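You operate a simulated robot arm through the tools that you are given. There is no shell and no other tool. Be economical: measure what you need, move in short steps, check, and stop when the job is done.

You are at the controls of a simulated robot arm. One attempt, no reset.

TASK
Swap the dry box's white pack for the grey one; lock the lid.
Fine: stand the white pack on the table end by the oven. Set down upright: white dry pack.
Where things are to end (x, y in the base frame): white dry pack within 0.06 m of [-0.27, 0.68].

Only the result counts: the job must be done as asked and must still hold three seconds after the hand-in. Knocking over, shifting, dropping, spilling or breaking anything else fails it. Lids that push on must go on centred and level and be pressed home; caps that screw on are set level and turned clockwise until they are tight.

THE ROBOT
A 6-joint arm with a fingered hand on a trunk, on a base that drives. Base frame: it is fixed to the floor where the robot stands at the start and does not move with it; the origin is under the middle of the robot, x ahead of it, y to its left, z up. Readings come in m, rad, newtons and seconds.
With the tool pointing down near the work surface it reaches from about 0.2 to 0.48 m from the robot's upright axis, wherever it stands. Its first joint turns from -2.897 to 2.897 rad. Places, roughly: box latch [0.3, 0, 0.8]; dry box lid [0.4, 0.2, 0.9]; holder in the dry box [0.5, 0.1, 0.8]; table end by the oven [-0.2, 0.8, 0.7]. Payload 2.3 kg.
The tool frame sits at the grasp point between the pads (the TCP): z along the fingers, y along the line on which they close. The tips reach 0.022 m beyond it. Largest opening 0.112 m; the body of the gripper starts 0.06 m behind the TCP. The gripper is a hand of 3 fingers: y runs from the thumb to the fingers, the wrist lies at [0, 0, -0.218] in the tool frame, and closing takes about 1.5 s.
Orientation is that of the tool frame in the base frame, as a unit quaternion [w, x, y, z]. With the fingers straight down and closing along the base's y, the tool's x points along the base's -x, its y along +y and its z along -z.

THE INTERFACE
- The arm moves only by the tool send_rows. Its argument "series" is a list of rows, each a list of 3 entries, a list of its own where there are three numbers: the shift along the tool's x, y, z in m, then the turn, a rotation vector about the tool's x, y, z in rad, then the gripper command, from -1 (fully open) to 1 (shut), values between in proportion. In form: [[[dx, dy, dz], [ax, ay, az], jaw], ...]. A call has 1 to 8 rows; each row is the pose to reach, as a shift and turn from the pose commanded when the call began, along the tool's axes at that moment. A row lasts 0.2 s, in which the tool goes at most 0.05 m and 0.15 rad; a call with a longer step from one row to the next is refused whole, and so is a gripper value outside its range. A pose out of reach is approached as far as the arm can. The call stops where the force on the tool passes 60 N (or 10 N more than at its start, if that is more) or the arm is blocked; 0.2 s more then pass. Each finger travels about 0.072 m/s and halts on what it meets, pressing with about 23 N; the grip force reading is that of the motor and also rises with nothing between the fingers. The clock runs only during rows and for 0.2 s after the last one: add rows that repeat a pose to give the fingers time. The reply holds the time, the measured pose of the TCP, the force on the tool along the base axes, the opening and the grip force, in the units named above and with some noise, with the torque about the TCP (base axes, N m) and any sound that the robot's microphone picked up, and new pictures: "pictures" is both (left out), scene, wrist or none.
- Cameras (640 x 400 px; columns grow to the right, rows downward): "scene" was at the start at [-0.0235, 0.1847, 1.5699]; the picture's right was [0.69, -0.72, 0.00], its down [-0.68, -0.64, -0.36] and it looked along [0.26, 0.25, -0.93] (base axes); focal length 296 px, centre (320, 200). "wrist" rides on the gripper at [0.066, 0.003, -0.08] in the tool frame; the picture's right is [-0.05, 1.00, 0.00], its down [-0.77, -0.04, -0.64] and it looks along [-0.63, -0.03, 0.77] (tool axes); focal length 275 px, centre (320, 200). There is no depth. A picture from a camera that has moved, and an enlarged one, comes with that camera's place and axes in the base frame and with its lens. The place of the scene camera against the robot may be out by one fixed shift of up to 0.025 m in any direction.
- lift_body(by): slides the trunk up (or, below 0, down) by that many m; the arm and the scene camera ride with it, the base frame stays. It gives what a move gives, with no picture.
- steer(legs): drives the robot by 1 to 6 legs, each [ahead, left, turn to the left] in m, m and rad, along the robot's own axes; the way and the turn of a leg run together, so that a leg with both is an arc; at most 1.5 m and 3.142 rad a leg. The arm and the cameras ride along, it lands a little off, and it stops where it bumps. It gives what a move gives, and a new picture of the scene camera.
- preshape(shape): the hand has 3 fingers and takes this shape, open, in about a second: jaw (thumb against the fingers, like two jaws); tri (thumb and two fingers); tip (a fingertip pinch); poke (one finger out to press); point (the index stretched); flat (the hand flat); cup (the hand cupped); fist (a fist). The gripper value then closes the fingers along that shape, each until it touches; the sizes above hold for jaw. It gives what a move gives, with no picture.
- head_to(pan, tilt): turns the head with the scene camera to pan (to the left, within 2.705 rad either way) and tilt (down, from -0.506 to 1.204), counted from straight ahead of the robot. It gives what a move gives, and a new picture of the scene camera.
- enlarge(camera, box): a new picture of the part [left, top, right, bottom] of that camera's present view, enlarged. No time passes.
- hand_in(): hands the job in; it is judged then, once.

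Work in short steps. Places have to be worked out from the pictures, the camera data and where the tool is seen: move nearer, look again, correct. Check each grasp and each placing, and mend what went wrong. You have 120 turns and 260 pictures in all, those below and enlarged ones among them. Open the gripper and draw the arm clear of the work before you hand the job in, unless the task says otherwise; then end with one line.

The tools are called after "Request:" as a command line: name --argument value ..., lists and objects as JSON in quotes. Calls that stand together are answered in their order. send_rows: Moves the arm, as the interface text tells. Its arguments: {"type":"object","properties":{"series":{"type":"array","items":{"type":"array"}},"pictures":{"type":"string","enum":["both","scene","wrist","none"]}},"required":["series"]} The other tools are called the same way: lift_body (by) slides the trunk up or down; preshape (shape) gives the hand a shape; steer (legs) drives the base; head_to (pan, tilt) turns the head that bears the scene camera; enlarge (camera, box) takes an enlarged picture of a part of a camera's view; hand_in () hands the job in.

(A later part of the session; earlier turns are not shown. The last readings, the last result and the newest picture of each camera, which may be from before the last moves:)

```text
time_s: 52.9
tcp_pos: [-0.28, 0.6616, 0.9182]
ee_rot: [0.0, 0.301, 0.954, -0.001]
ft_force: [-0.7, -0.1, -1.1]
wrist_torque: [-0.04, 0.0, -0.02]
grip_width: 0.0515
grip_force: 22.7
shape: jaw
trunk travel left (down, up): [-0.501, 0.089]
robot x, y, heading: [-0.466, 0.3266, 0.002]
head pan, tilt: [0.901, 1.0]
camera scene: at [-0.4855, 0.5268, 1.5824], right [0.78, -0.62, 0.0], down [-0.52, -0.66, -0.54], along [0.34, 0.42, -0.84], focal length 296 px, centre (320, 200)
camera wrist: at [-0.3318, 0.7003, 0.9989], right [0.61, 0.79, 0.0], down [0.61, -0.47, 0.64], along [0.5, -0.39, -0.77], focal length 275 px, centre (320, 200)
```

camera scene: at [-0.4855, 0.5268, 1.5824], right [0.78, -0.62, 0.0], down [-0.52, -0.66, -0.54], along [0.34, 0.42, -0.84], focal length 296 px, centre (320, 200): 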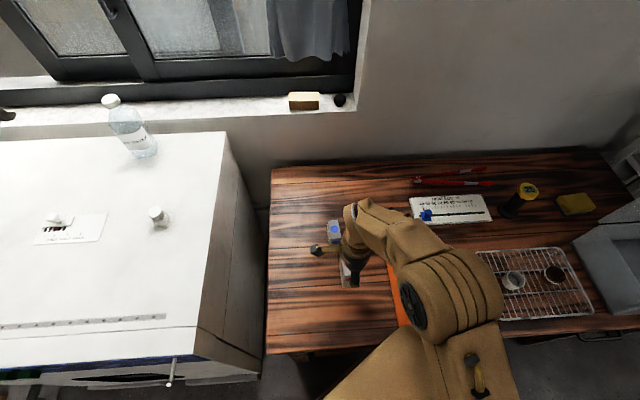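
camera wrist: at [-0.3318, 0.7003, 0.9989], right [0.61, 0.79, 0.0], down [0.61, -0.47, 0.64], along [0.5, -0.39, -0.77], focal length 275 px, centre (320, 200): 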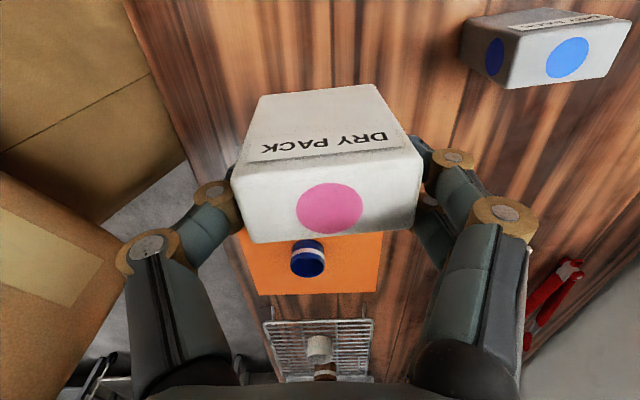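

Clear of the grey pack. I lower toward the table, slowing near contact.

Request:
send_rows --series '[[[0, 0, 0.04], [0, 0, 0], 0.6], [[0, 0, 0.075], [0, 0, 0], 0.6], [[0, 0, 0.085], [0, 0, 0], 0.6], [[0, 0, 0.09], [0, 0, 0], 0.6], [[0, 0, 0.094], [0, 0, 0], 0.6]]' --pictures "wrist"

```text
time_s: 54.1
tcp_pos: [-0.2772, 0.6648, 0.8263]
ee_rot: [0.0, 0.301, 0.954, 0.0]
ft_force: [-1.0, 0.6, -1.3]
wrist_torque: [-0.04, 0.02, -0.03]
grip_width: 0.0513
grip_force: 23.0
shape: jaw
trunk travel left (down, up): [-0.501, 0.089]
robot x, y, heading: [-0.4636, 0.3281, -0.002]
head pan, tilt: [0.901, 1.0]
camera wrist: at [-0.3292, 0.703, 0.9075], right [0.61, 0.79, 0.0], down [0.61, -0.47, 0.64], along [0.5, -0.39, -0.77], focal length 275 px, centre (320, 200)
```

wrist: 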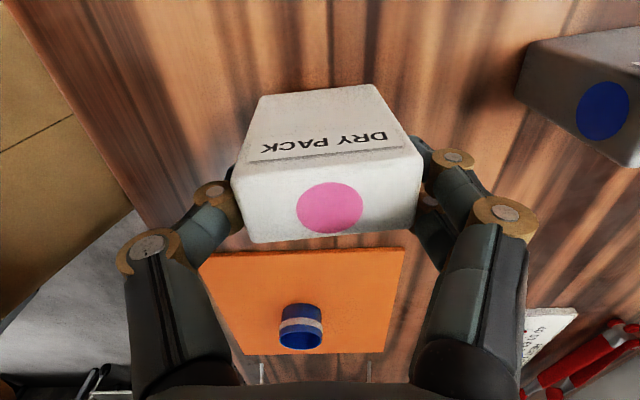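

Not touching yet; I go down in 3 mm steps.

Request:
send_rows --series '[[[0, 0, 0.003], [0, 0, 0], 0.6], [[0, 0, 0.006], [0, 0, 0], 0.6], [[0, 0, 0.008], [0, 0, 0], 0.6]]' --pictures "none"

```text
time_s: 54.9
tcp_pos: [-0.2785, 0.6643, 0.8186]
ee_rot: [0.0, 0.301, 0.954, 0.0]
ft_force: [-0.3, -0.2, -0.9]
wrist_torque: [-0.01, 0.0, 0.03]
grip_width: 0.0513
grip_force: 23.1
shape: jaw
trunk travel left (down, up): [-0.501, 0.089]
robot x, y, heading: [-0.464, 0.3269, 0.001]
head pan, tilt: [0.901, 1.0]
```

Request:
send_rows --series '[[[0, 0, 0.003], [0, 0, 0], 0.6], [[0, 0, 0.006], [0, 0, 0], 0.6], [[0, 0, 0.009], [0, 0, 0], 0.6]]' --pictures "none"

```text
time_s: 55.7
tcp_pos: [-0.2789, 0.6631, 0.8095]
ee_rot: [0.0, 0.301, 0.954, 0.001]
ft_force: [-0.7, -0.8, 7.1]
wrist_torque: [0.19, -0.12, 0.05]
grip_width: 0.0511
grip_force: 23.0
shape: jaw
trunk travel left (down, up): [-0.501, 0.089]
robot x, y, heading: [-0.4633, 0.3218, -0.002]
head pan, tilt: [0.901, 1.0]
```

Contact (7 N): the pack stands on the table. I open gently.

Request:
send_rows --series '[[[0, 0, -0.001], [0, 0, 0], 0.0], [[0, 0, -0.001], [0, 0, 0], -0.2], [[0, 0, -0.001], [0, 0, 0], -0.45], [[0, 0, -0.001], [0, 0, 0], -0.45]]' --pictures "wrist"

```text
time_s: 56.7
tcp_pos: [-0.2779, 0.6637, 0.8112]
ee_rot: [0.0, 0.3, 0.954, 0.0]
ft_force: [0.0, 0.0, 0.2]
wrist_torque: [-0.01, 0.02, 0.03]
grip_width: 0.0809
grip_force: 0.1
shape: jaw
trunk travel left (down, up): [-0.501, 0.089]
robot x, y, heading: [-0.4636, 0.3251, -0.0]
head pan, tilt: [0.901, 1.0]
camera wrist: at [-0.3306, 0.703, 0.8916], right [0.61, 0.79, 0.0], down [0.61, -0.47, 0.64], along [0.5, -0.39, -0.77], focal length 275 px, centre (320, 200)
```

wrist: 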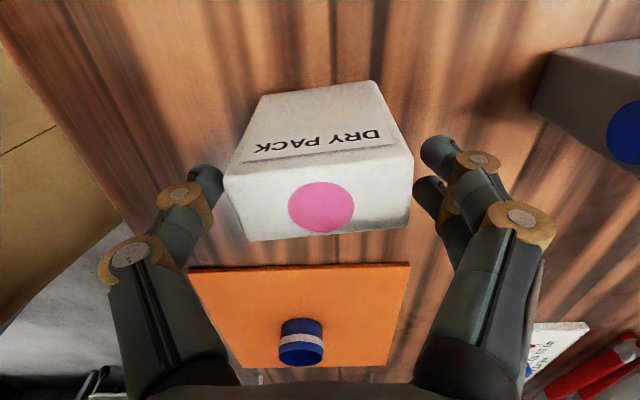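

Released and standing. I retract straight up.

Request:
send_rows --series '[[[0, 0, -0.03], [0, 0, 0], -0.5], [[0, 0, -0.07], [0, 0, 0], -0.5], [[0, 0, -0.11], [0, 0, 0], -0.5], [[0, 0, -0.15], [0, 0, 0], -0.5], [[0, 0, -0.19], [0, 0, 0], -0.5]]' --pictures "both"

Request:
enlarge --camera "wrist" --box '[240, 20, 560, 220]'

```text
time_s: 57.9
tcp_pos: [-0.2762, 0.6629, 1.0033]
ee_rot: [0.0, 0.301, 0.954, 0.0]
ft_force: [-0.4, -0.3, 0.7]
wrist_torque: [0.01, -0.02, 0.03]
grip_width: 0.0837
grip_force: 0.0
shape: jaw
trunk travel left (down, up): [-0.501, 0.089]
robot x, y, heading: [-0.4651, 0.3237, -0.003]
head pan, tilt: [0.901, 1.0]
camera scene: at [-0.4861, 0.5257, 1.5825], right [0.78, -0.62, 0.0], down [-0.52, -0.66, -0.54], along [0.34, 0.42, -0.84], focal length 296 px, centre (320, 200)
camera wrist: at [-0.328, 0.7017, 1.0846], right [0.61, 0.79, 0.0], down [0.61, -0.47, 0.64], along [0.5, -0.39, -0.77], focal length 275 px, centre (320, 200)
```

scene: 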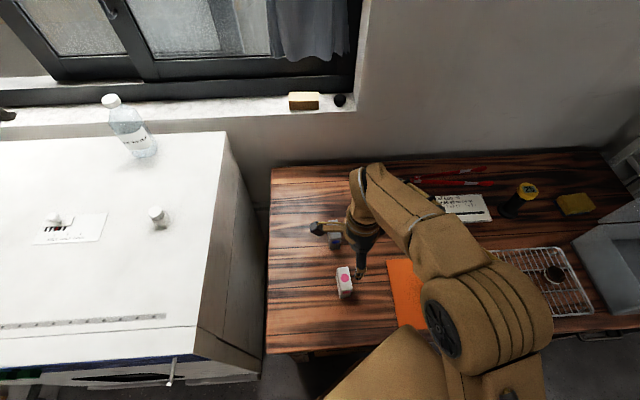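
wrist: 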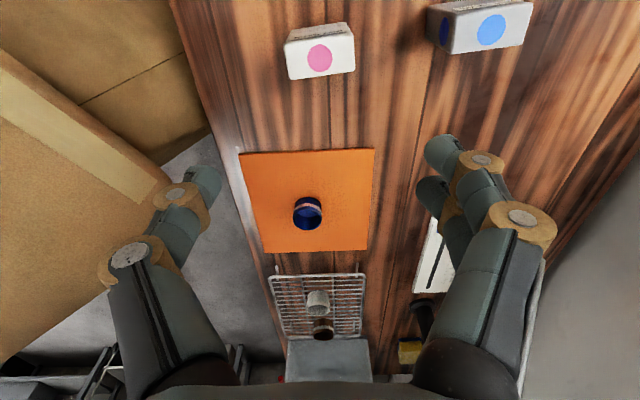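

```text
2.00 times, centred on (400, 120) of wrist
camera zoom: at [-0.328, 0.7017, 1.0846], right [0.61, 0.79, 0.0], down [0.61, -0.47, 0.64], along [0.5, -0.39, -0.77], focal length 551 px, centre (160, 360)
```

zoom: 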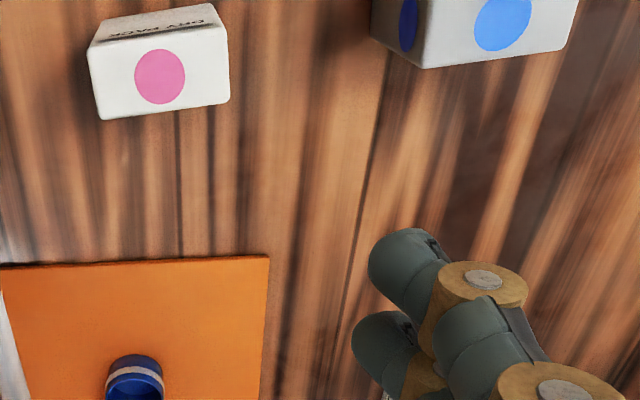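

White pack stands at (−0.278, 0.664). Grey is at (−0.212, 0.791), 0.53 m from my axis — slightly too far; I edge the base toward the table in a small test.

Request:
steer --legs '[[0.02, 0.028, 0]]'

```text
time_s: 58.8
tcp_pos: [-0.2629, 0.6827, 1.0031]
ee_rot: [-0.001, 0.301, 0.953, -0.001]
ft_force: [-0.6, -0.5, 0.1]
wrist_torque: [0.01, -0.03, 0.0]
grip_width: 0.0838
grip_force: 0.0
shape: jaw
trunk travel left (down, up): [-0.501, 0.089]
robot x, y, heading: [-0.4526, 0.3446, -0.003]
head pan, tilt: [0.901, 1.0]
stopped in leg 1: the robot was blocked; the commanded pose is now the measured one
camera scene: at [-0.4718, 0.546, 1.5822], right [0.78, -0.62, 0.0], down [-0.52, -0.66, -0.54], along [0.34, 0.42, -0.84], focal length 296 px, centre (320, 200)
```

scene: 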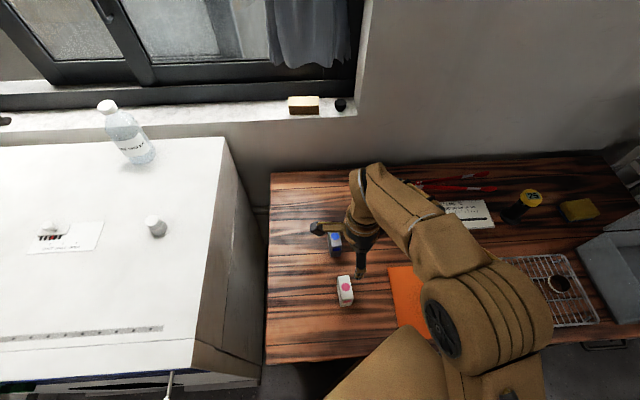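

Blocked with heading 0 (base corner). Turning the robot's left side parallel to the table should let it get closer: back off slightly, turn right 0.61 rad, move along the table.

Request:
steer --legs '[[-0.012, -0.017, 0], [0, 0, -0.61], [0.1, 0, 0]]'

```text
time_s: 62.0
tcp_pos: [-0.0353, 0.4385, 1.004]
ee_rot: [0.0, 0.572, 0.82, 0.0]
ft_force: [0.0, 0.7, -0.2]
wrist_torque: [0.01, 0.01, 0.03]
grip_width: 0.0839
grip_force: 0.0
shape: jaw
trunk travel left (down, up): [-0.501, 0.089]
robot x, y, heading: [-0.385, 0.2712, -0.61]
head pan, tilt: [0.901, 1.0]
camera scene: at [-0.2896, 0.4444, 1.5825], right [0.29, -0.96, 0.0], down [-0.81, -0.24, -0.54], along [0.52, 0.16, -0.84], focal length 296 px, centre (320, 200)
```

scene: 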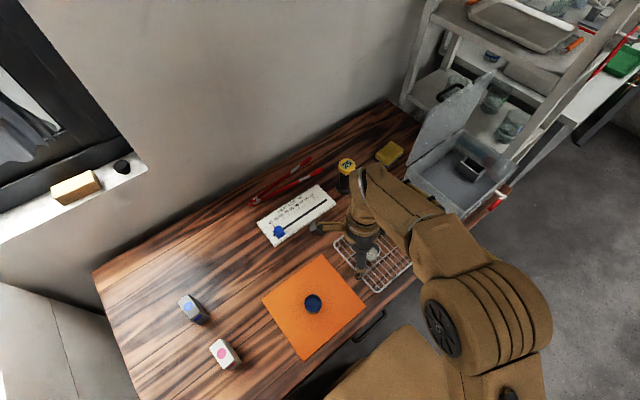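

Turned freely. Now I approach the table sideways.

Request:
steer --legs '[[0, 0.09, 0]]'

```text
time_s: 63.1
tcp_pos: [0.0143, 0.5139, 1.0046]
ee_rot: [0.0, 0.573, 0.82, 0.0]
ft_force: [-0.6, 0.1, -0.2]
wrist_torque: [0.0, 0.03, 0.01]
grip_width: 0.0839
grip_force: 0.0
shape: jaw
trunk travel left (down, up): [-0.501, 0.089]
robot x, y, heading: [-0.336, 0.3391, -0.607]
head pan, tilt: [0.901, 1.0]
camera scene: at [-0.2393, 0.5183, 1.5823], right [0.29, -0.96, 0.0], down [-0.81, -0.24, -0.54], along [0.52, 0.15, -0.84], focal length 296 px, centre (320, 200)
```

scene: 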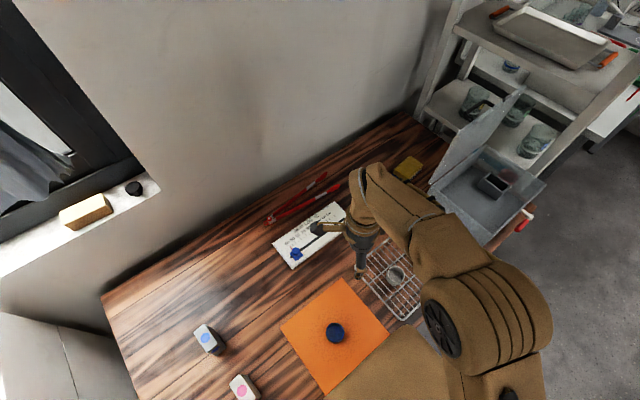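

No block. A touch closer still.

Request:
steer --legs '[[-0.03, 0.02, 0]]'

```text
time_s: 64.0
tcp_pos: [0.0048, 0.5341, 1.0048]
ee_rot: [0.0, 0.573, 0.819, 0.001]
ft_force: [-0.4, 0.2, 0.3]
wrist_torque: [0.03, -0.03, -0.02]
grip_width: 0.0833
grip_force: 0.1
shape: jaw
trunk travel left (down, up): [-0.501, 0.089]
robot x, y, heading: [-0.3434, 0.3637, -0.613]
head pan, tilt: [0.901, 1.0]
stopped in leg 1: the robot was blocked; the commanded pose is now the measured one
camera scene: at [-0.2486, 0.5406, 1.5822], right [0.29, -0.96, 0.0], down [-0.81, -0.24, -0.54], along [0.52, 0.15, -0.84], focal length 296 px, centre (320, 200)
```

scene: 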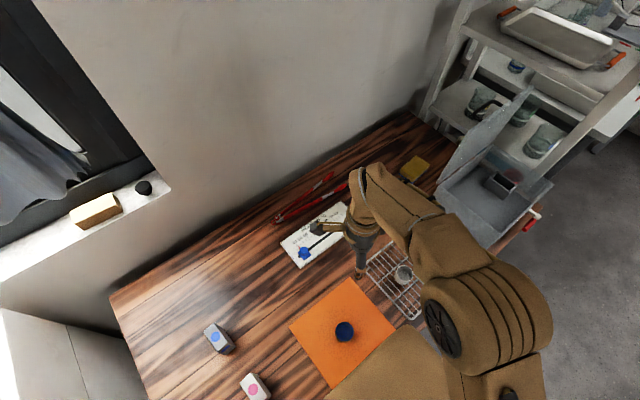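

Good position (grey now 0.447 m away). I swing the hand over the grey pack, yawing back to −35°.

Request:
send_rows --series '[[[0.04, -0.0145, 0], [0, 0, -0.077], -0.5], [[0.08, -0.029, 0], [0, 0, -0.154], -0.5], [[0.12, -0.0435, 0], [0, 0, -0.231], -0.5], [[0.16, -0.058, 0], [0, 0, -0.308], -0.5], [[0.2, -0.0725, 0], [0, 0, -0.385], -0.5], [[0.24, -0.087, 0], [0, 0, -0.462], -0.5], [[0.28, -0.1015, 0], [0, 0, -0.54], -0.5], [[0.316, -0.116, 0], [0, 0, -0.61], -0.5]]' --pictures "both"

Request:
enlarge --camera "wrist" --box '[200, 20, 440, 200]'

```text
time_s: 65.8
tcp_pos: [-0.2022, 0.7562, 0.9968]
ee_rot: [0.0, 0.326, 0.945, -0.004]
ft_force: [0.4, 0.7, -0.9]
wrist_torque: [-0.01, -0.01, -0.03]
grip_width: 0.0837
grip_force: 0.1
shape: jaw
out of reach, approached as far as the arm can: row 7, 8
trunk travel left (down, up): [-0.501, 0.089]
robot x, y, heading: [-0.3407, 0.3613, -0.608]
head pan, tilt: [0.901, 1.0]
camera scene: at [-0.2471, 0.5375, 1.5825], right [0.29, -0.96, 0.0], down [-0.81, -0.24, -0.54], along [0.52, 0.16, -0.84], focal length 296 px, centre (320, 200)
camera wrist: at [-0.2516, 0.7976, 1.0779], right [0.65, 0.76, -0.01], down [0.59, -0.5, 0.64], along [0.48, -0.42, -0.77], focal length 275 px, centre (320, 200)
```

scene: 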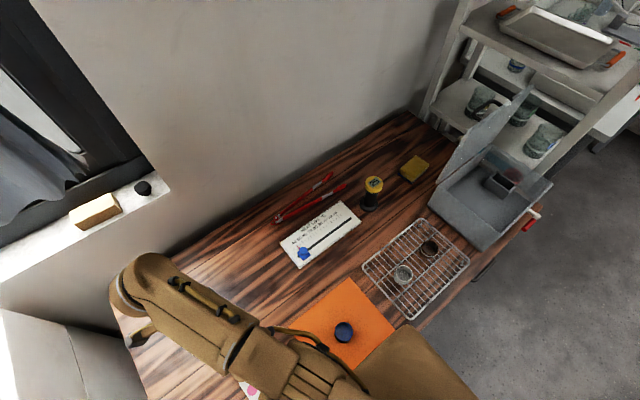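
wrist: 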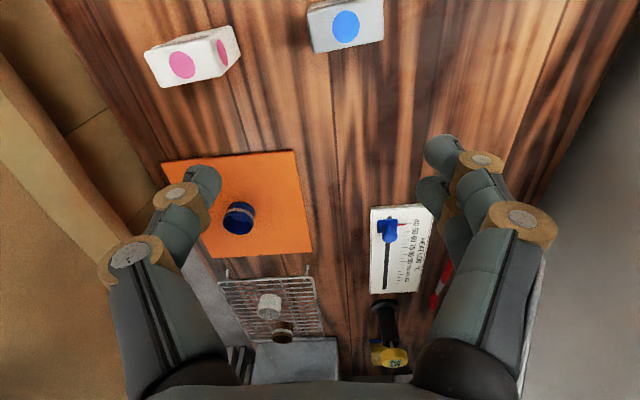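

```text
2.22 times, centred on (320, 110) of wrist
camera zoom: at [-0.2516, 0.7976, 1.0779], right [0.65, 0.76, -0.01], down [0.59, -0.5, 0.64], along [0.48, -0.42, -0.77], focal length 612 px, centre (320, 400)
```

zoom: 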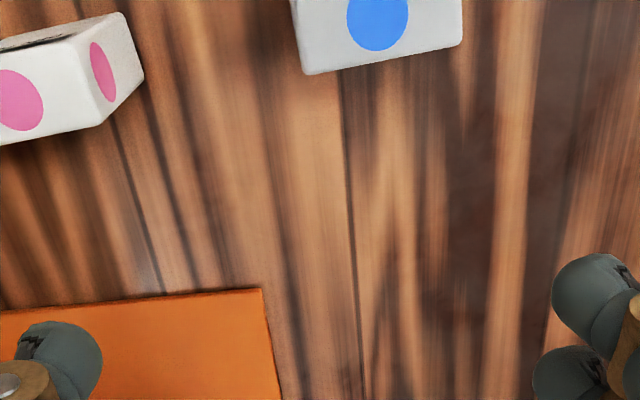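

Slightly short of the target at this height. I descend (reach is larger lower down) and see if it converges.

Request:
send_rows --series '[[[0, 0, 0.03], [0, 0, 0], -0.5], [[0, 0, 0.06], [0, 0, 0], -0.5], [[0, 0, 0.09], [0, 0, 0], -0.5], [[0, 0, 0.09], [0, 0, 0], -0.5]]' --pictures "both"

```text
time_s: 66.8
tcp_pos: [-0.2056, 0.7618, 0.9155]
ee_rot: [-0.001, 0.318, 0.948, 0.005]
ft_force: [-0.1, -0.1, 0.9]
wrist_torque: [-0.01, 0.03, 0.01]
grip_width: 0.084
grip_force: 0.0
shape: jaw
trunk travel left (down, up): [-0.501, 0.089]
robot x, y, heading: [-0.3451, 0.3579, -0.609]
head pan, tilt: [0.901, 1.0]
camera scene: at [-0.2477, 0.5377, 1.5825], right [0.29, -0.96, 0.0], down [-0.81, -0.24, -0.54], along [0.52, 0.16, -0.84], focal length 296 px, centre (320, 200)
camera wrist: at [-0.2558, 0.8016, 0.997], right [0.64, 0.77, 0.01], down [0.59, -0.5, 0.63], along [0.49, -0.4, -0.78], focal length 275 px, centre (320, 200)
```

scene: 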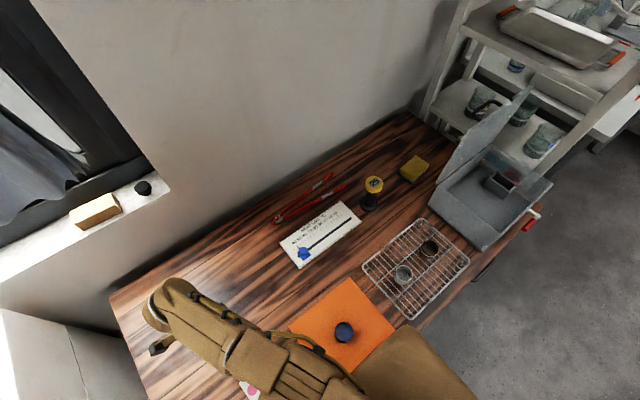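
wrist: 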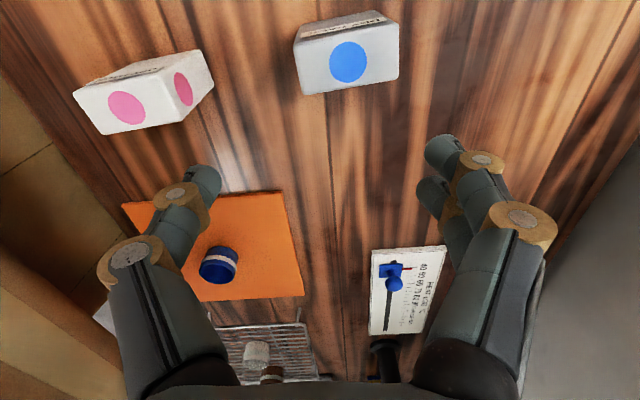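

Grey's dot is at (−0.2125, 0.790). I move over it, align the yaw (−0.06), and descend with a check first.

Request:
send_rows --series '[[[0.0226, 0.0187, 0.0], [0, 0, -0.06], -0.5], [[0.0226, 0.0187, 0.03], [0, 0, -0.06], -0.5], [[0.0226, 0.0187, 0.05], [0, 0, -0.06], -0.5]]' --pictures "wrist"

```text
time_s: 67.8
tcp_pos: [-0.2037, 0.7632, 0.877]
ee_rot: [-0.001, 0.305, 0.952, 0.005]
ft_force: [1.7, -0.1, 0.4]
wrist_torque: [-0.04, 0.01, -0.01]
grip_width: 0.084
grip_force: 0.1
shape: jaw
out of reach, approached as far as the arm can: row 1, 2, 3
trunk travel left (down, up): [-0.501, 0.089]
robot x, y, heading: [-0.3418, 0.3648, -0.608]
head pan, tilt: [0.901, 1.0]
stopped in row 3: the arm was blocked; the commanded pose is now the measured one
camera wrist: at [-0.2548, 0.8013, 0.9578], right [0.62, 0.79, 0.01], down [0.61, -0.48, 0.63], along [0.5, -0.38, -0.78], focal length 275 px, centre (320, 200)
```

wrist: 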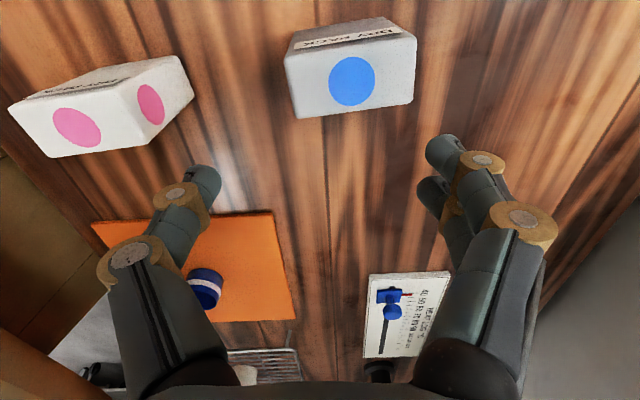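

The arm is blocked/at limit at radius 0.42. I look at the arm from the head.

Request:
head_to --pan 1.7 --tilt 0.9

```text
time_s: 68.9
tcp_pos: [-0.2043, 0.7628, 0.8773]
ee_rot: [-0.001, 0.304, 0.953, 0.005]
ft_force: [0.3, -0.6, 0.4]
wrist_torque: [-0.01, 0.04, -0.02]
grip_width: 0.0837
grip_force: 0.1
shape: jaw
trunk travel left (down, up): [-0.501, 0.089]
robot x, y, heading: [-0.3439, 0.3614, -0.607]
head pan, tilt: [1.7, 0.901]
camera scene: at [-0.2795, 0.5849, 1.5897], right [0.89, -0.46, 0.0], down [-0.36, -0.69, -0.62], along [0.29, 0.55, -0.78], focal length 296 px, centre (320, 200)
```

scene: 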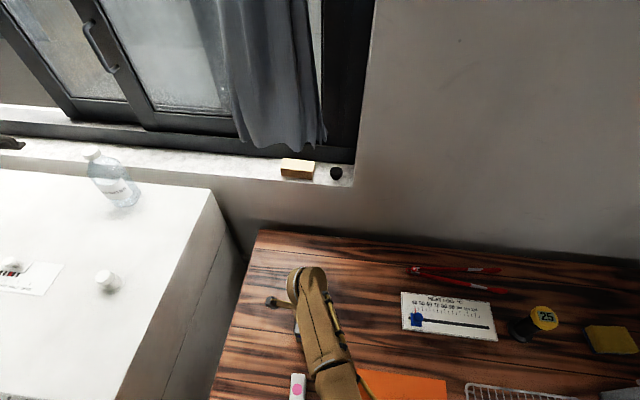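

The limit fits a shoulder axis ~6 cm ahead of the base centre with 0.44 m reach; facing the table will bring it close enough. I first swing the arm round to the robot's front, yawing along.

Request:
send_rows --series '[[[-0.025, -0.007, -0.04], [0, 0, 0.1], -0.5], [[-0.065, -0.018, -0.06], [0, 0, 0.2], -0.5], [[-0.11, -0.03, -0.075], [0, 0, 0.3], -0.5], [[-0.155, -0.042, -0.09], [0, 0, 0.4], -0.5], [[-0.2, -0.054, -0.105], [0, 0, 0.5], -0.5], [[-0.243, -0.066, -0.12], [0, 0, 0.6], -0.5], [[-0.286, -0.078, -0.13], [0, 0, 0.7], -0.5], [[-0.325, -0.088, -0.14], [0, 0, 0.8], -0.5]]' --pictures "none"

```text
time_s: 70.7
tcp_pos: [0.0094, 0.4991, 1.018]
ee_rot: [-0.004, 0.65, 0.76, 0.005]
ft_force: [0.4, -0.1, -0.3]
wrist_torque: [0.0, -0.01, -0.03]
grip_width: 0.084
grip_force: 0.1
shape: jaw
trunk travel left (down, up): [-0.501, 0.089]
robot x, y, heading: [-0.3407, 0.3638, -0.61]
head pan, tilt: [1.7, 0.901]
```

Continue the swing.

Request:
send_rows --series '[[[-0.04, -0.0055, 0], [0, 0, 0.11], -0.5], [[-0.08, -0.011, 0], [0, 0, 0.22], -0.5], [[-0.12, -0.0165, 0], [0, 0, 0.33], -0.5], [[-0.16, -0.022, 0], [0, 0, 0.44], -0.5], [[-0.2, -0.0275, 0], [0, 0, 0.55], -0.5], [[-0.24, -0.033, 0], [0, 0, 0.66], -0.5], [[-0.281, -0.038, 0], [0, 0, 0.77], -0.5]]' --pictures "none"

Request:
steer --legs '[[0, -0.13, 0], [0, 0, 0.785], [0, 0, 0.785]]'

```text
time_s: 72.3
tcp_pos: [0.0161, 0.216, 1.0068]
ee_rot: [-0.006, 0.889, 0.459, 0.003]
ft_force: [-0.6, -0.4, -0.4]
wrist_torque: [0.0, 0.02, 0.03]
grip_width: 0.0839
grip_force: 0.0
shape: jaw
trunk travel left (down, up): [-0.501, 0.089]
robot x, y, heading: [-0.3418, 0.3633, -0.61]
head pan, tilt: [1.7, 0.901]
```

```text
time_s: 77.7
tcp_pos: [-0.268, 0.6096, 1.0081]
ee_rot: [-0.006, 0.309, 0.951, -0.002]
ft_force: [0.6, 0.1, 0.0]
wrist_torque: [0.01, -0.01, -0.01]
grip_width: 0.084
grip_force: 0.0
shape: jaw
trunk travel left (down, up): [-0.501, 0.089]
robot x, y, heading: [-0.4175, 0.2506, 0.949]
head pan, tilt: [1.7, 0.901]
camera scene: at [-0.6367, 0.3293, 1.5897], right [0.47, 0.88, 0.0], down [0.69, -0.37, -0.62], along [-0.55, 0.29, -0.78], focal length 296 px, centre (320, 200)
```

scene: 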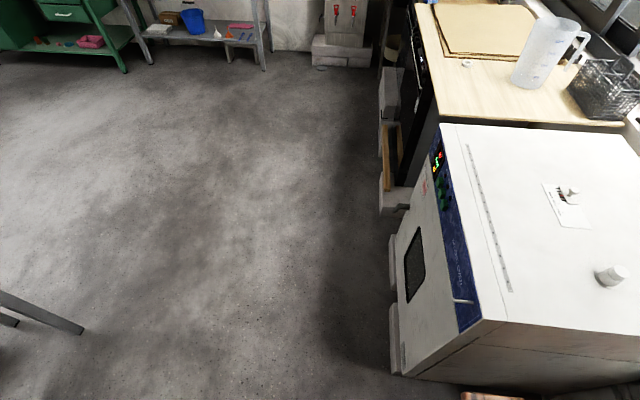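

Turned to face the table. I point the head ahead, then shift left 6 cm and advance.

Request:
head_to --pan 0.15 --tilt 1.0

Request:
steer --legs '[[0, 0.06, 0], [0.09, 0, 0]]'

```text
time_s: 79.3
tcp_pos: [-0.267, 0.6101, 1.0072]
ee_rot: [-0.005, 0.31, 0.951, -0.001]
ft_force: [0.8, -0.2, 0.7]
wrist_torque: [0.0, -0.02, -0.02]
grip_width: 0.0837
grip_force: 0.0
shape: jaw
trunk travel left (down, up): [-0.501, 0.089]
robot x, y, heading: [-0.4149, 0.2555, 0.947]
head pan, tilt: [0.15, 1.0]
camera scene: at [-0.5385, 0.3555, 1.5825], right [0.89, -0.46, 0.0], down [-0.38, -0.75, -0.54], along [0.25, 0.48, -0.84], focal length 296 px, centre (320, 200)
```

scene: 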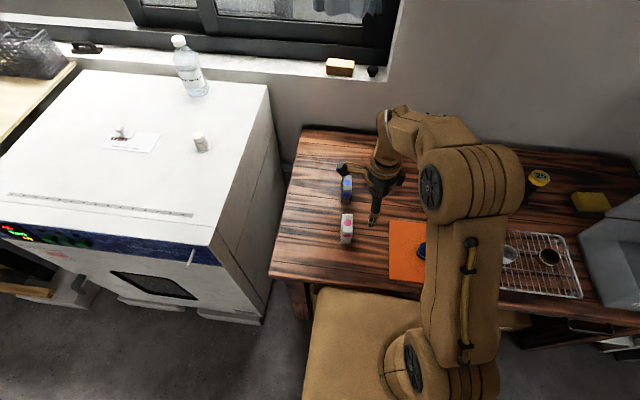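

```text
time_s: 81.0
tcp_pos: [-0.2643, 0.7187, 1.0078]
ee_rot: [-0.007, 0.309, 0.951, -0.001]
ft_force: [0.4, -0.2, -1.0]
wrist_torque: [-0.03, 0.0, 0.03]
grip_width: 0.084
grip_force: 0.1
shape: jaw
trunk travel left (down, up): [-0.501, 0.089]
robot x, y, heading: [-0.4121, 0.363, 0.946]
head pan, tilt: [0.15, 1.0]
camera scene: at [-0.5343, 0.465, 1.5825], right [0.89, -0.46, 0.0], down [-0.38, -0.75, -0.54], along [0.25, 0.48, -0.84], focal length 296 px, centre (320, 200)
```

scene: 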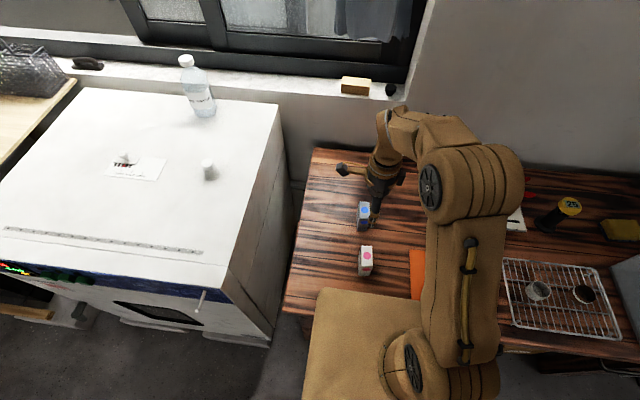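

Now close enough. I go over the grey pack and descend partway.

Request:
send_rows --series '[[[0, 0.044, 0], [-0.003, -0.006, -0.015], -0.5], [[0, 0.0877, 0.0], [-0.006, -0.013, -0.03], -0.5], [[0, 0.0877, 0.04], [-0.006, -0.013, -0.03], -0.5], [[0, 0.0877, 0.08], [-0.006, -0.013, -0.03], -0.5], [[0, 0.0877, 0.12], [-0.006, -0.013, -0.03], -0.5]]' --pictures "wrist"

```text
time_s: 82.2
tcp_pos: [-0.2127, 0.7874, 0.8862]
ee_rot: [0.002, 0.296, 0.955, 0.0]
ft_force: [0.0, -0.2, -1.4]
wrist_torque: [0.02, 0.0, -0.03]
grip_width: 0.084
grip_force: 0.0
shape: jaw
trunk travel left (down, up): [-0.501, 0.089]
robot x, y, heading: [-0.4128, 0.3628, 0.947]
head pan, tilt: [0.15, 1.0]
camera wrist: at [-0.2651, 0.8264, 0.9662], right [0.6, 0.8, 0.0], down [0.61, -0.46, 0.64], along [0.51, -0.38, -0.77], focal length 275 px, centre (320, 200)
```

wrist: 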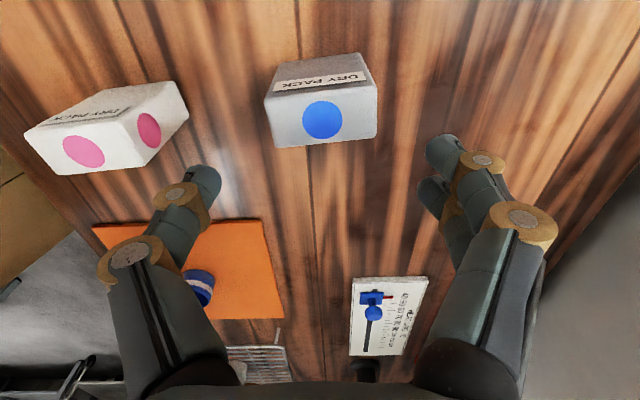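

Perfectly aligned. I descend to z≈0.815 and close.

Request:
send_rows --series '[[[0, 0.001, 0.03], [0, 0, 0], -0.5], [[0, 0.001, 0.06], [0, 0, 0], -0.5], [[0, 0.001, 0.072], [0, 0, 0], -0.5], [[0, 0.001, 0.072], [0, 0, 0], 0.3], [[0, 0.001, 0.072], [0, 0, 0], 0.4], [[0, 0.001, 0.072], [0, 0, 0], 0.4], [[0, 0.001, 0.072], [0, 0, 0], 0.4]]' --pictures "wrist"

```text
time_s: 83.8
tcp_pos: [-0.2145, 0.7904, 0.8141]
ee_rot: [0.001, 0.296, 0.955, -0.002]
ft_force: [-0.2, -1.2, -0.3]
wrist_torque: [0.02, 0.0, 0.01]
grip_width: 0.0541
grip_force: 22.8
shape: jaw
trunk travel left (down, up): [-0.501, 0.089]
robot x, y, heading: [-0.4107, 0.3612, 0.942]
head pan, tilt: [0.15, 1.0]
camera wrist: at [-0.2664, 0.8286, 0.8947], right [0.6, 0.8, 0.0], down [0.61, -0.46, 0.64], along [0.51, -0.38, -0.77], focal length 275 px, centre (320, 200)
```

wrist: 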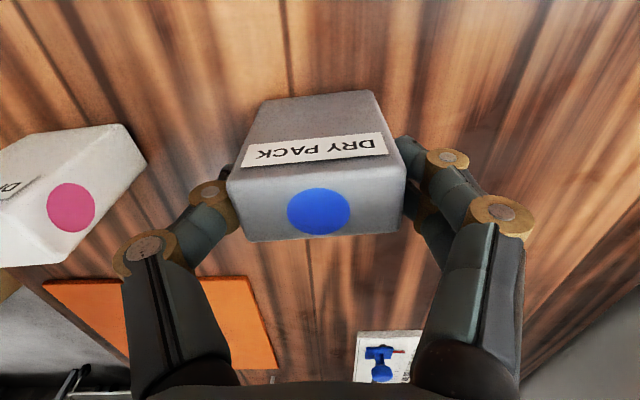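

Grey pack gripped. I lift and pull it in toward the robot.

Request:
send_rows --series '[[[0, 0, -0.03], [0, 0, 0], 0.6], [[0, 0, -0.07], [0, 0, 0], 0.6], [[0, -0.0, -0.11], [0, 0, 0], 0.6], [[0, -0.02, -0.15], [0, 0, 0], 0.6], [[0, -0.05, -0.18], [0, 0, 0], 0.6], [[0, -0.09, -0.2], [0, 0, 0], 0.6], [[0, -0.12, -0.22], [0, 0, 0], 0.6]]' --pictures "both"

```text
time_s: 85.4
tcp_pos: [-0.2807, 0.693, 1.0351]
ee_rot: [0.002, 0.295, 0.956, 0.0]
ft_force: [-0.2, -0.8, -1.8]
wrist_torque: [0.02, 0.01, 0.01]
grip_width: 0.0537
grip_force: 23.1
shape: jaw
trunk travel left (down, up): [-0.501, 0.089]
robot x, y, heading: [-0.4114, 0.3618, 0.947]
head pan, tilt: [0.15, 1.0]
camera scene: at [-0.5354, 0.4634, 1.5825], right [0.89, -0.46, 0.0], down [-0.38, -0.75, -0.54], along [0.25, 0.48, -0.84], focal length 296 px, centre (320, 200)
camera wrist: at [-0.3335, 0.7308, 1.1157], right [0.6, 0.8, 0.0], down [0.61, -0.46, 0.64], along [0.51, -0.38, -0.77], focal length 275 px, centre (320, 200)
```

scene: 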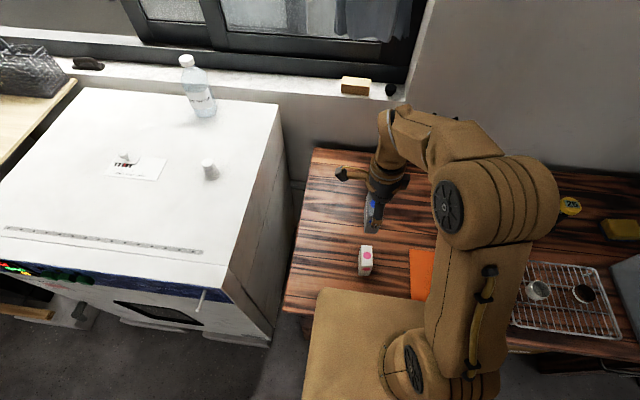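
wrist: 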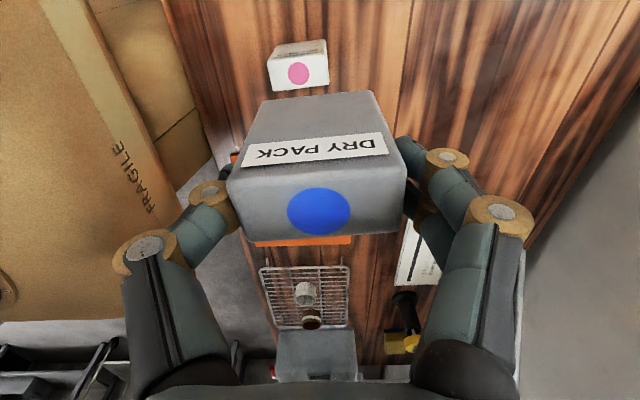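

Grey pack held upright. I back off and drive right along the table to the box.

Request:
steer --legs '[[-0.08, 0, 0], [0, -0.36, 0], [0, -0.36, 0]]'

```text
time_s: 90.3
tcp_pos: [0.2705, 0.2075, 1.0345]
ee_rot: [0.001, 0.291, 0.957, 0.0]
ft_force: [-0.1, -0.6, -1.4]
wrist_torque: [0.0, -0.01, 0.0]
grip_width: 0.0539
grip_force: 22.9
shape: jaw
trunk travel left (down, up): [-0.501, 0.089]
robot x, y, heading: [0.1378, -0.1241, 0.963]
head pan, tilt: [0.15, 1.0]
camera scene: at [0.0179, -0.0261, 1.5826], right [0.89, -0.45, 0.0], down [-0.38, -0.75, -0.54], along [0.24, 0.48, -0.84], focal length 296 px, centre (320, 200)
```

scene: 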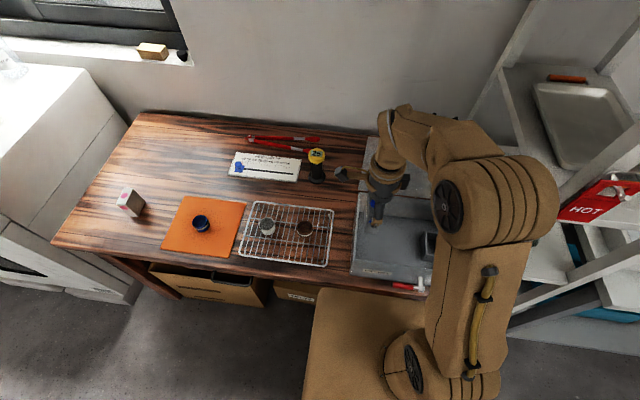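

I move over the holder (target TCP ≈(0.465, 0.134)) at height and look.

Request:
send_rows --series '[[[-0.04, 0.009, 0], [0, 0, 0.004], 0.6], [[-0.08, 0.018, 0], [0, 0, 0.008], 0.6], [[-0.12, 0.028, 0], [0, 0, 0.012], 0.6], [[-0.16, 0.037, 0], [0, 0, 0.016], 0.6], [[-0.202, 0.047, 0.0], [0, 0, 0.02], 0.6], [[-0.202, 0.047, 0.04], [0, 0, 0.02], 0.6], [[-0.202, 0.047, 0.08], [0, 0, 0.02], 0.6]]' --pictures "both"

Request:
enlarge --camera "scene" --box '[340, 130, 480, 300]'

```text
time_s: 92.0
tcp_pos: [0.4629, 0.1339, 0.9547]
ee_rot: [0.001, 0.301, 0.954, 0.0]
ft_force: [-0.8, -0.9, -1.2]
wrist_torque: [0.0, 0.0, 0.02]
grip_width: 0.0535
grip_force: 23.1
shape: jaw
trunk travel left (down, up): [-0.501, 0.089]
robot x, y, heading: [0.1397, -0.1247, 0.958]
head pan, tilt: [0.15, 1.0]
camera scene: at [0.0183, -0.0255, 1.5826], right [0.89, -0.45, 0.0], down [-0.38, -0.75, -0.54], along [0.24, 0.48, -0.84], focal length 296 px, centre (320, 200)
camera wrist: at [0.4111, 0.1727, 1.0358], right [0.61, 0.79, 0.0], down [0.61, -0.47, 0.64], along [0.5, -0.39, -0.77], focal length 275 px, centre (320, 200)
```

scene: 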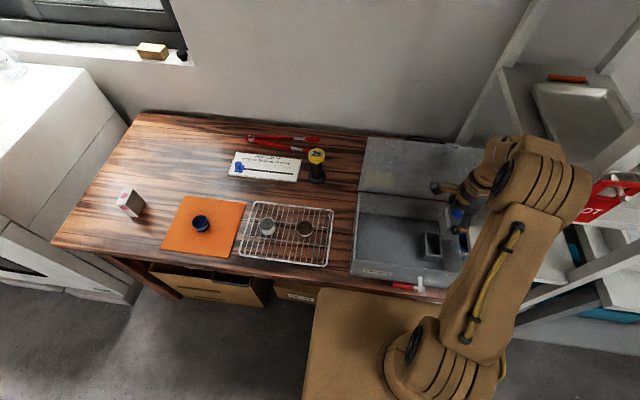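
wrist: 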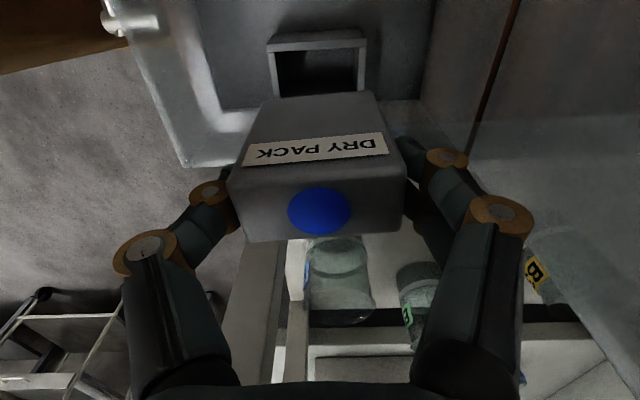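

```text
2.35 times, centred on (410, 215) of scene
camera zoom: at [0.0183, -0.0255, 1.5826], right [0.89, -0.45, 0.0], down [-0.38, -0.75, -0.54], along [0.24, 0.48, -0.84], focal length 696 px, centre (108, 165)
```

zoom: 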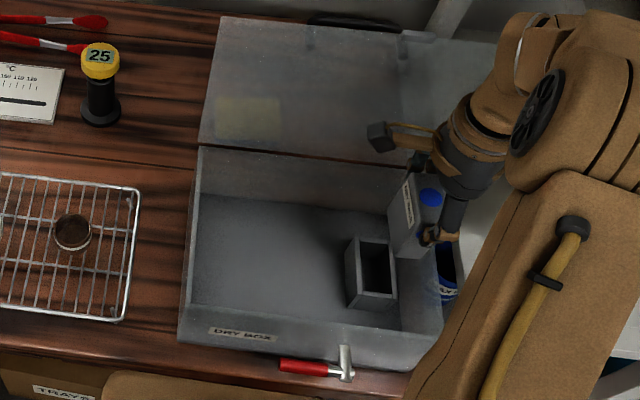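

Pack and holder line up in the wrist image. I tweak yaw slightly and descend to just above the holder.

Request:
send_rows --series '[[[-0.001, 0.0, 0.03], [0, 0, -0.012], 0.6], [[-0.001, 0.0, 0.06], [0, 0, -0.025], 0.6], [[-0.001, 0.0, 0.078], [0, 0, -0.025], 0.6]]' --pictures "both"

Request:
enlarge --camera "scene" --box '[390, 180, 480, 290]'

Request:
enlarge --camera "wrist" --box '[200, 40, 440, 200]'

```text
time_s: 92.8
tcp_pos: [0.4652, 0.1347, 0.8779]
ee_rot: [0.001, 0.289, 0.957, 0.001]
ft_force: [0.5, 0.6, -0.9]
wrist_torque: [-0.02, 0.01, 0.0]
grip_width: 0.0533
grip_force: 22.9
shape: jaw
trunk travel left (down, up): [-0.501, 0.089]
robot x, y, heading: [0.1393, -0.1252, 0.952]
head pan, tilt: [0.15, 1.0]
camera scene: at [0.0177, -0.0256, 1.5825], right [0.89, -0.45, 0.0], down [-0.38, -0.75, -0.54], along [0.24, 0.48, -0.84], focal length 296 px, centre (320, 200)
camera wrist: at [0.4122, 0.172, 0.9584], right [0.59, 0.81, 0.0], down [0.62, -0.46, 0.64], along [0.52, -0.38, -0.77], focal length 275 px, centre (320, 200)
```

scene: 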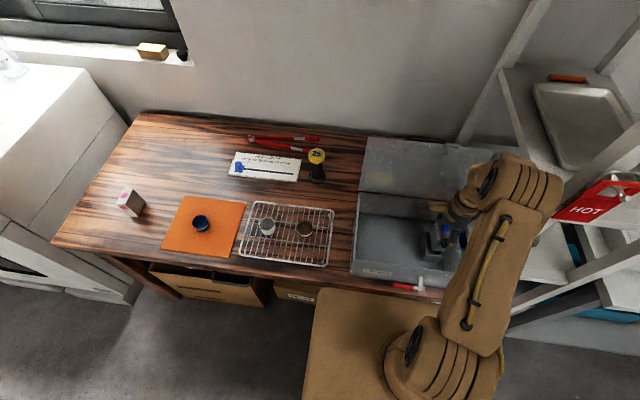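
wrist: 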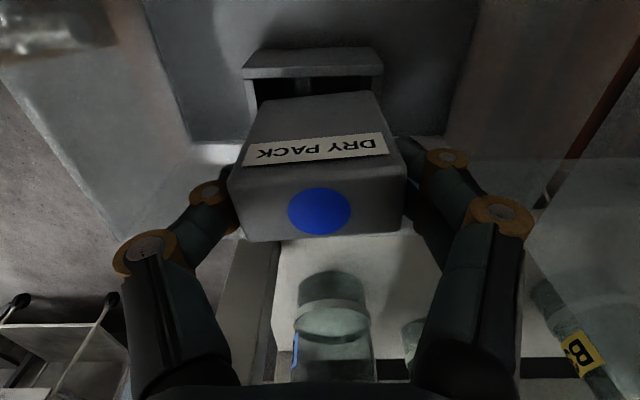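

```text
3.64 times, centred on (435, 235) of scene
camera zoom: at [0.0177, -0.0256, 1.5825], right [0.89, -0.45, 0.0], down [-0.38, -0.75, -0.54], along [0.24, 0.48, -0.84], focal length 1076 px, centre (-98, 73)
```

zoom: 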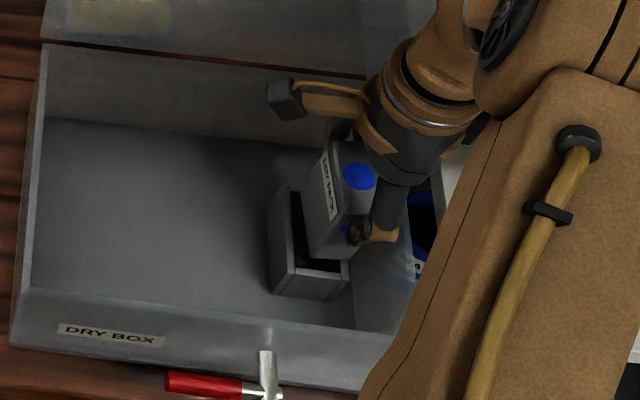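

```text
2.50 times, centred on (320, 120) of wrist
camera zoom: at [0.4122, 0.172, 0.9584], right [0.59, 0.81, 0.0], down [0.62, -0.46, 0.64], along [0.52, -0.38, -0.77], focal length 688 px, centre (320, 400)
```

zoom: 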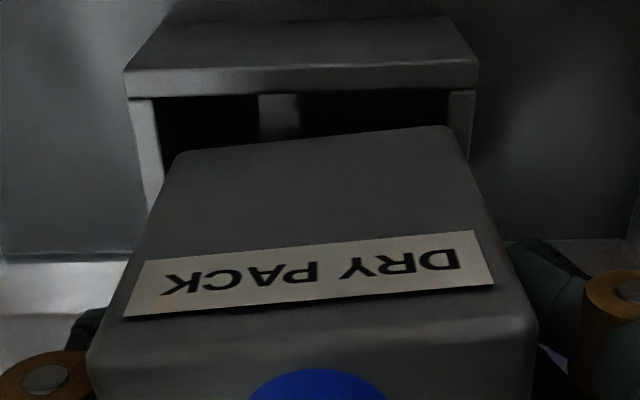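

The pack needs about +0.035 rad yaw and −2.5 mm in depth to match the holder. I correct before inserting.

Request:
send_rows --series '[[[0, -0.0025, 0], [0, 0, 0.035], 0.6], [[0, -0.0025, 0.0], [0, 0, 0.035], 0.6]]' --pictures "none"

Request:
enlarge --camera "wrist" --box '[200, 40, 440, 200]'

```text
time_s: 93.3
tcp_pos: [0.4645, 0.1301, 0.879]
ee_rot: [0.002, 0.305, 0.952, 0.0]
ft_force: [0.0, 0.5, -1.3]
wrist_torque: [-0.03, 0.0, 0.0]
grip_width: 0.0537
grip_force: 23.2
shape: jaw
trunk travel left (down, up): [-0.501, 0.089]
robot x, y, heading: [0.1428, -0.1275, 0.962]
head pan, tilt: [0.15, 1.0]
```

```text
2.50 times, centred on (320, 120) of wrist
camera zoom: at [0.4124, 0.1708, 0.9587], right [0.62, 0.79, 0.0], down [0.6, -0.48, 0.64], along [0.5, -0.39, -0.77], focal length 688 px, centre (320, 400)
```

zoom: 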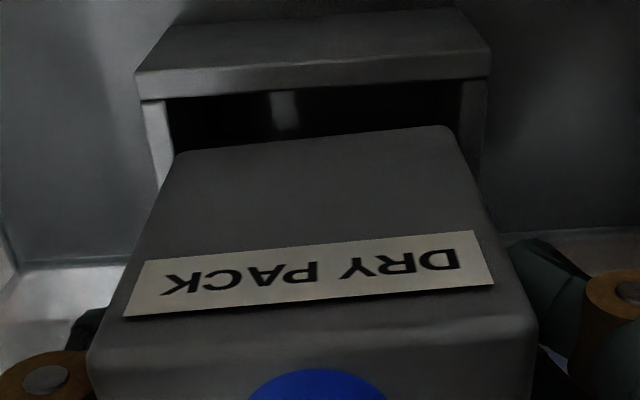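

Remaining ~1.9° misalignment; I rotate +0.03 more and lower slowly into the holder.

Request:
send_rows --series '[[[0, 0.0, 0.0], [0, 0, 0.03], 0.6], [[0, 0.0, 0.006], [0, 0, 0.03], 0.6], [[0, 0.0, 0.012], [0, 0, 0.03], 0.6], [[0, 0.0, 0.018], [0, 0, 0.03], 0.6]]' --pictures "wrist"

Request:
enlarge --camera "wrist" --box '[200, 40, 440, 200]'

Request:
enlarge --camera "scene" --box '[400, 200, 470, 270]'

```text
time_s: 94.3
tcp_pos: [0.4623, 0.1312, 0.8613]
ee_rot: [0.003, 0.32, 0.948, 0.001]
ft_force: [-5.5, 6.7, 30.8]
wrist_torque: [0.11, 0.05, 0.11]
grip_width: 0.0528
grip_force: 23.0
shape: jaw
trunk travel left (down, up): [-0.501, 0.089]
robot x, y, heading: [0.1397, -0.1289, 0.957]
head pan, tilt: [0.15, 1.0]
camera wrist: at [0.4115, 0.1711, 0.942], right [0.64, 0.77, 0.01], down [0.59, -0.5, 0.64], along [0.49, -0.41, -0.77], focal length 275 px, centre (320, 200)
```

wrist: 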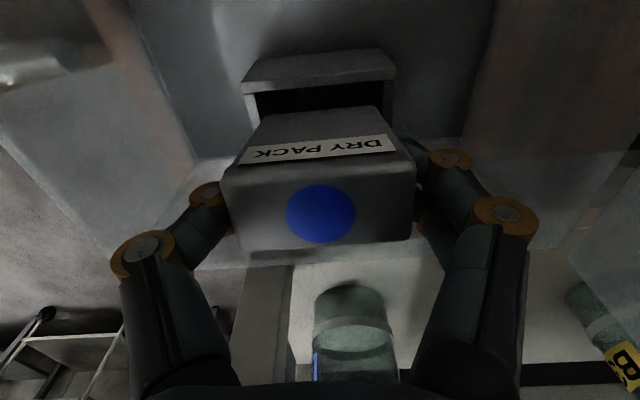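

```text
2.50 times, centred on (320, 120) of wrist
camera zoom: at [0.4115, 0.1711, 0.942], right [0.64, 0.77, 0.01], down [0.59, -0.5, 0.64], along [0.49, -0.41, -0.77], focal length 688 px, centre (320, 400)
```

zoom: 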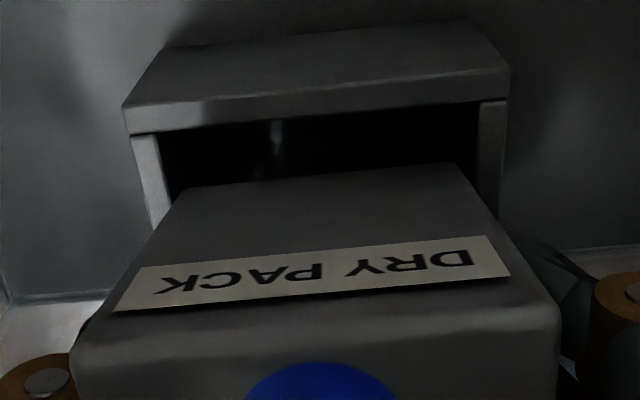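

```text
5.71 times, centred on (435, 235) of scene
camera zoom: at [0.0123, -0.0272, 1.5827], right [0.89, -0.45, 0.0], down [-0.37, -0.75, -0.54], along [0.24, 0.48, -0.84], focal length 1691 px, centre (-337, 0)
```

zoom: 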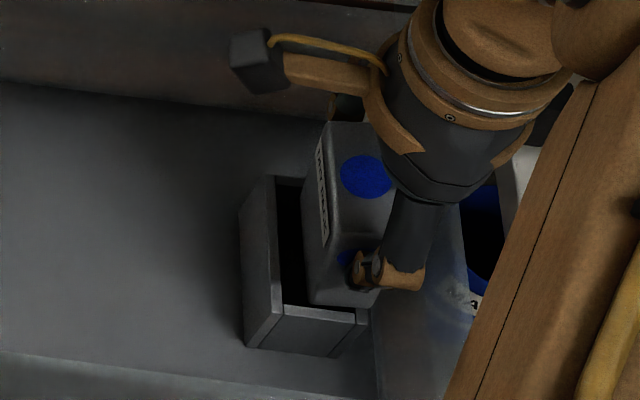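

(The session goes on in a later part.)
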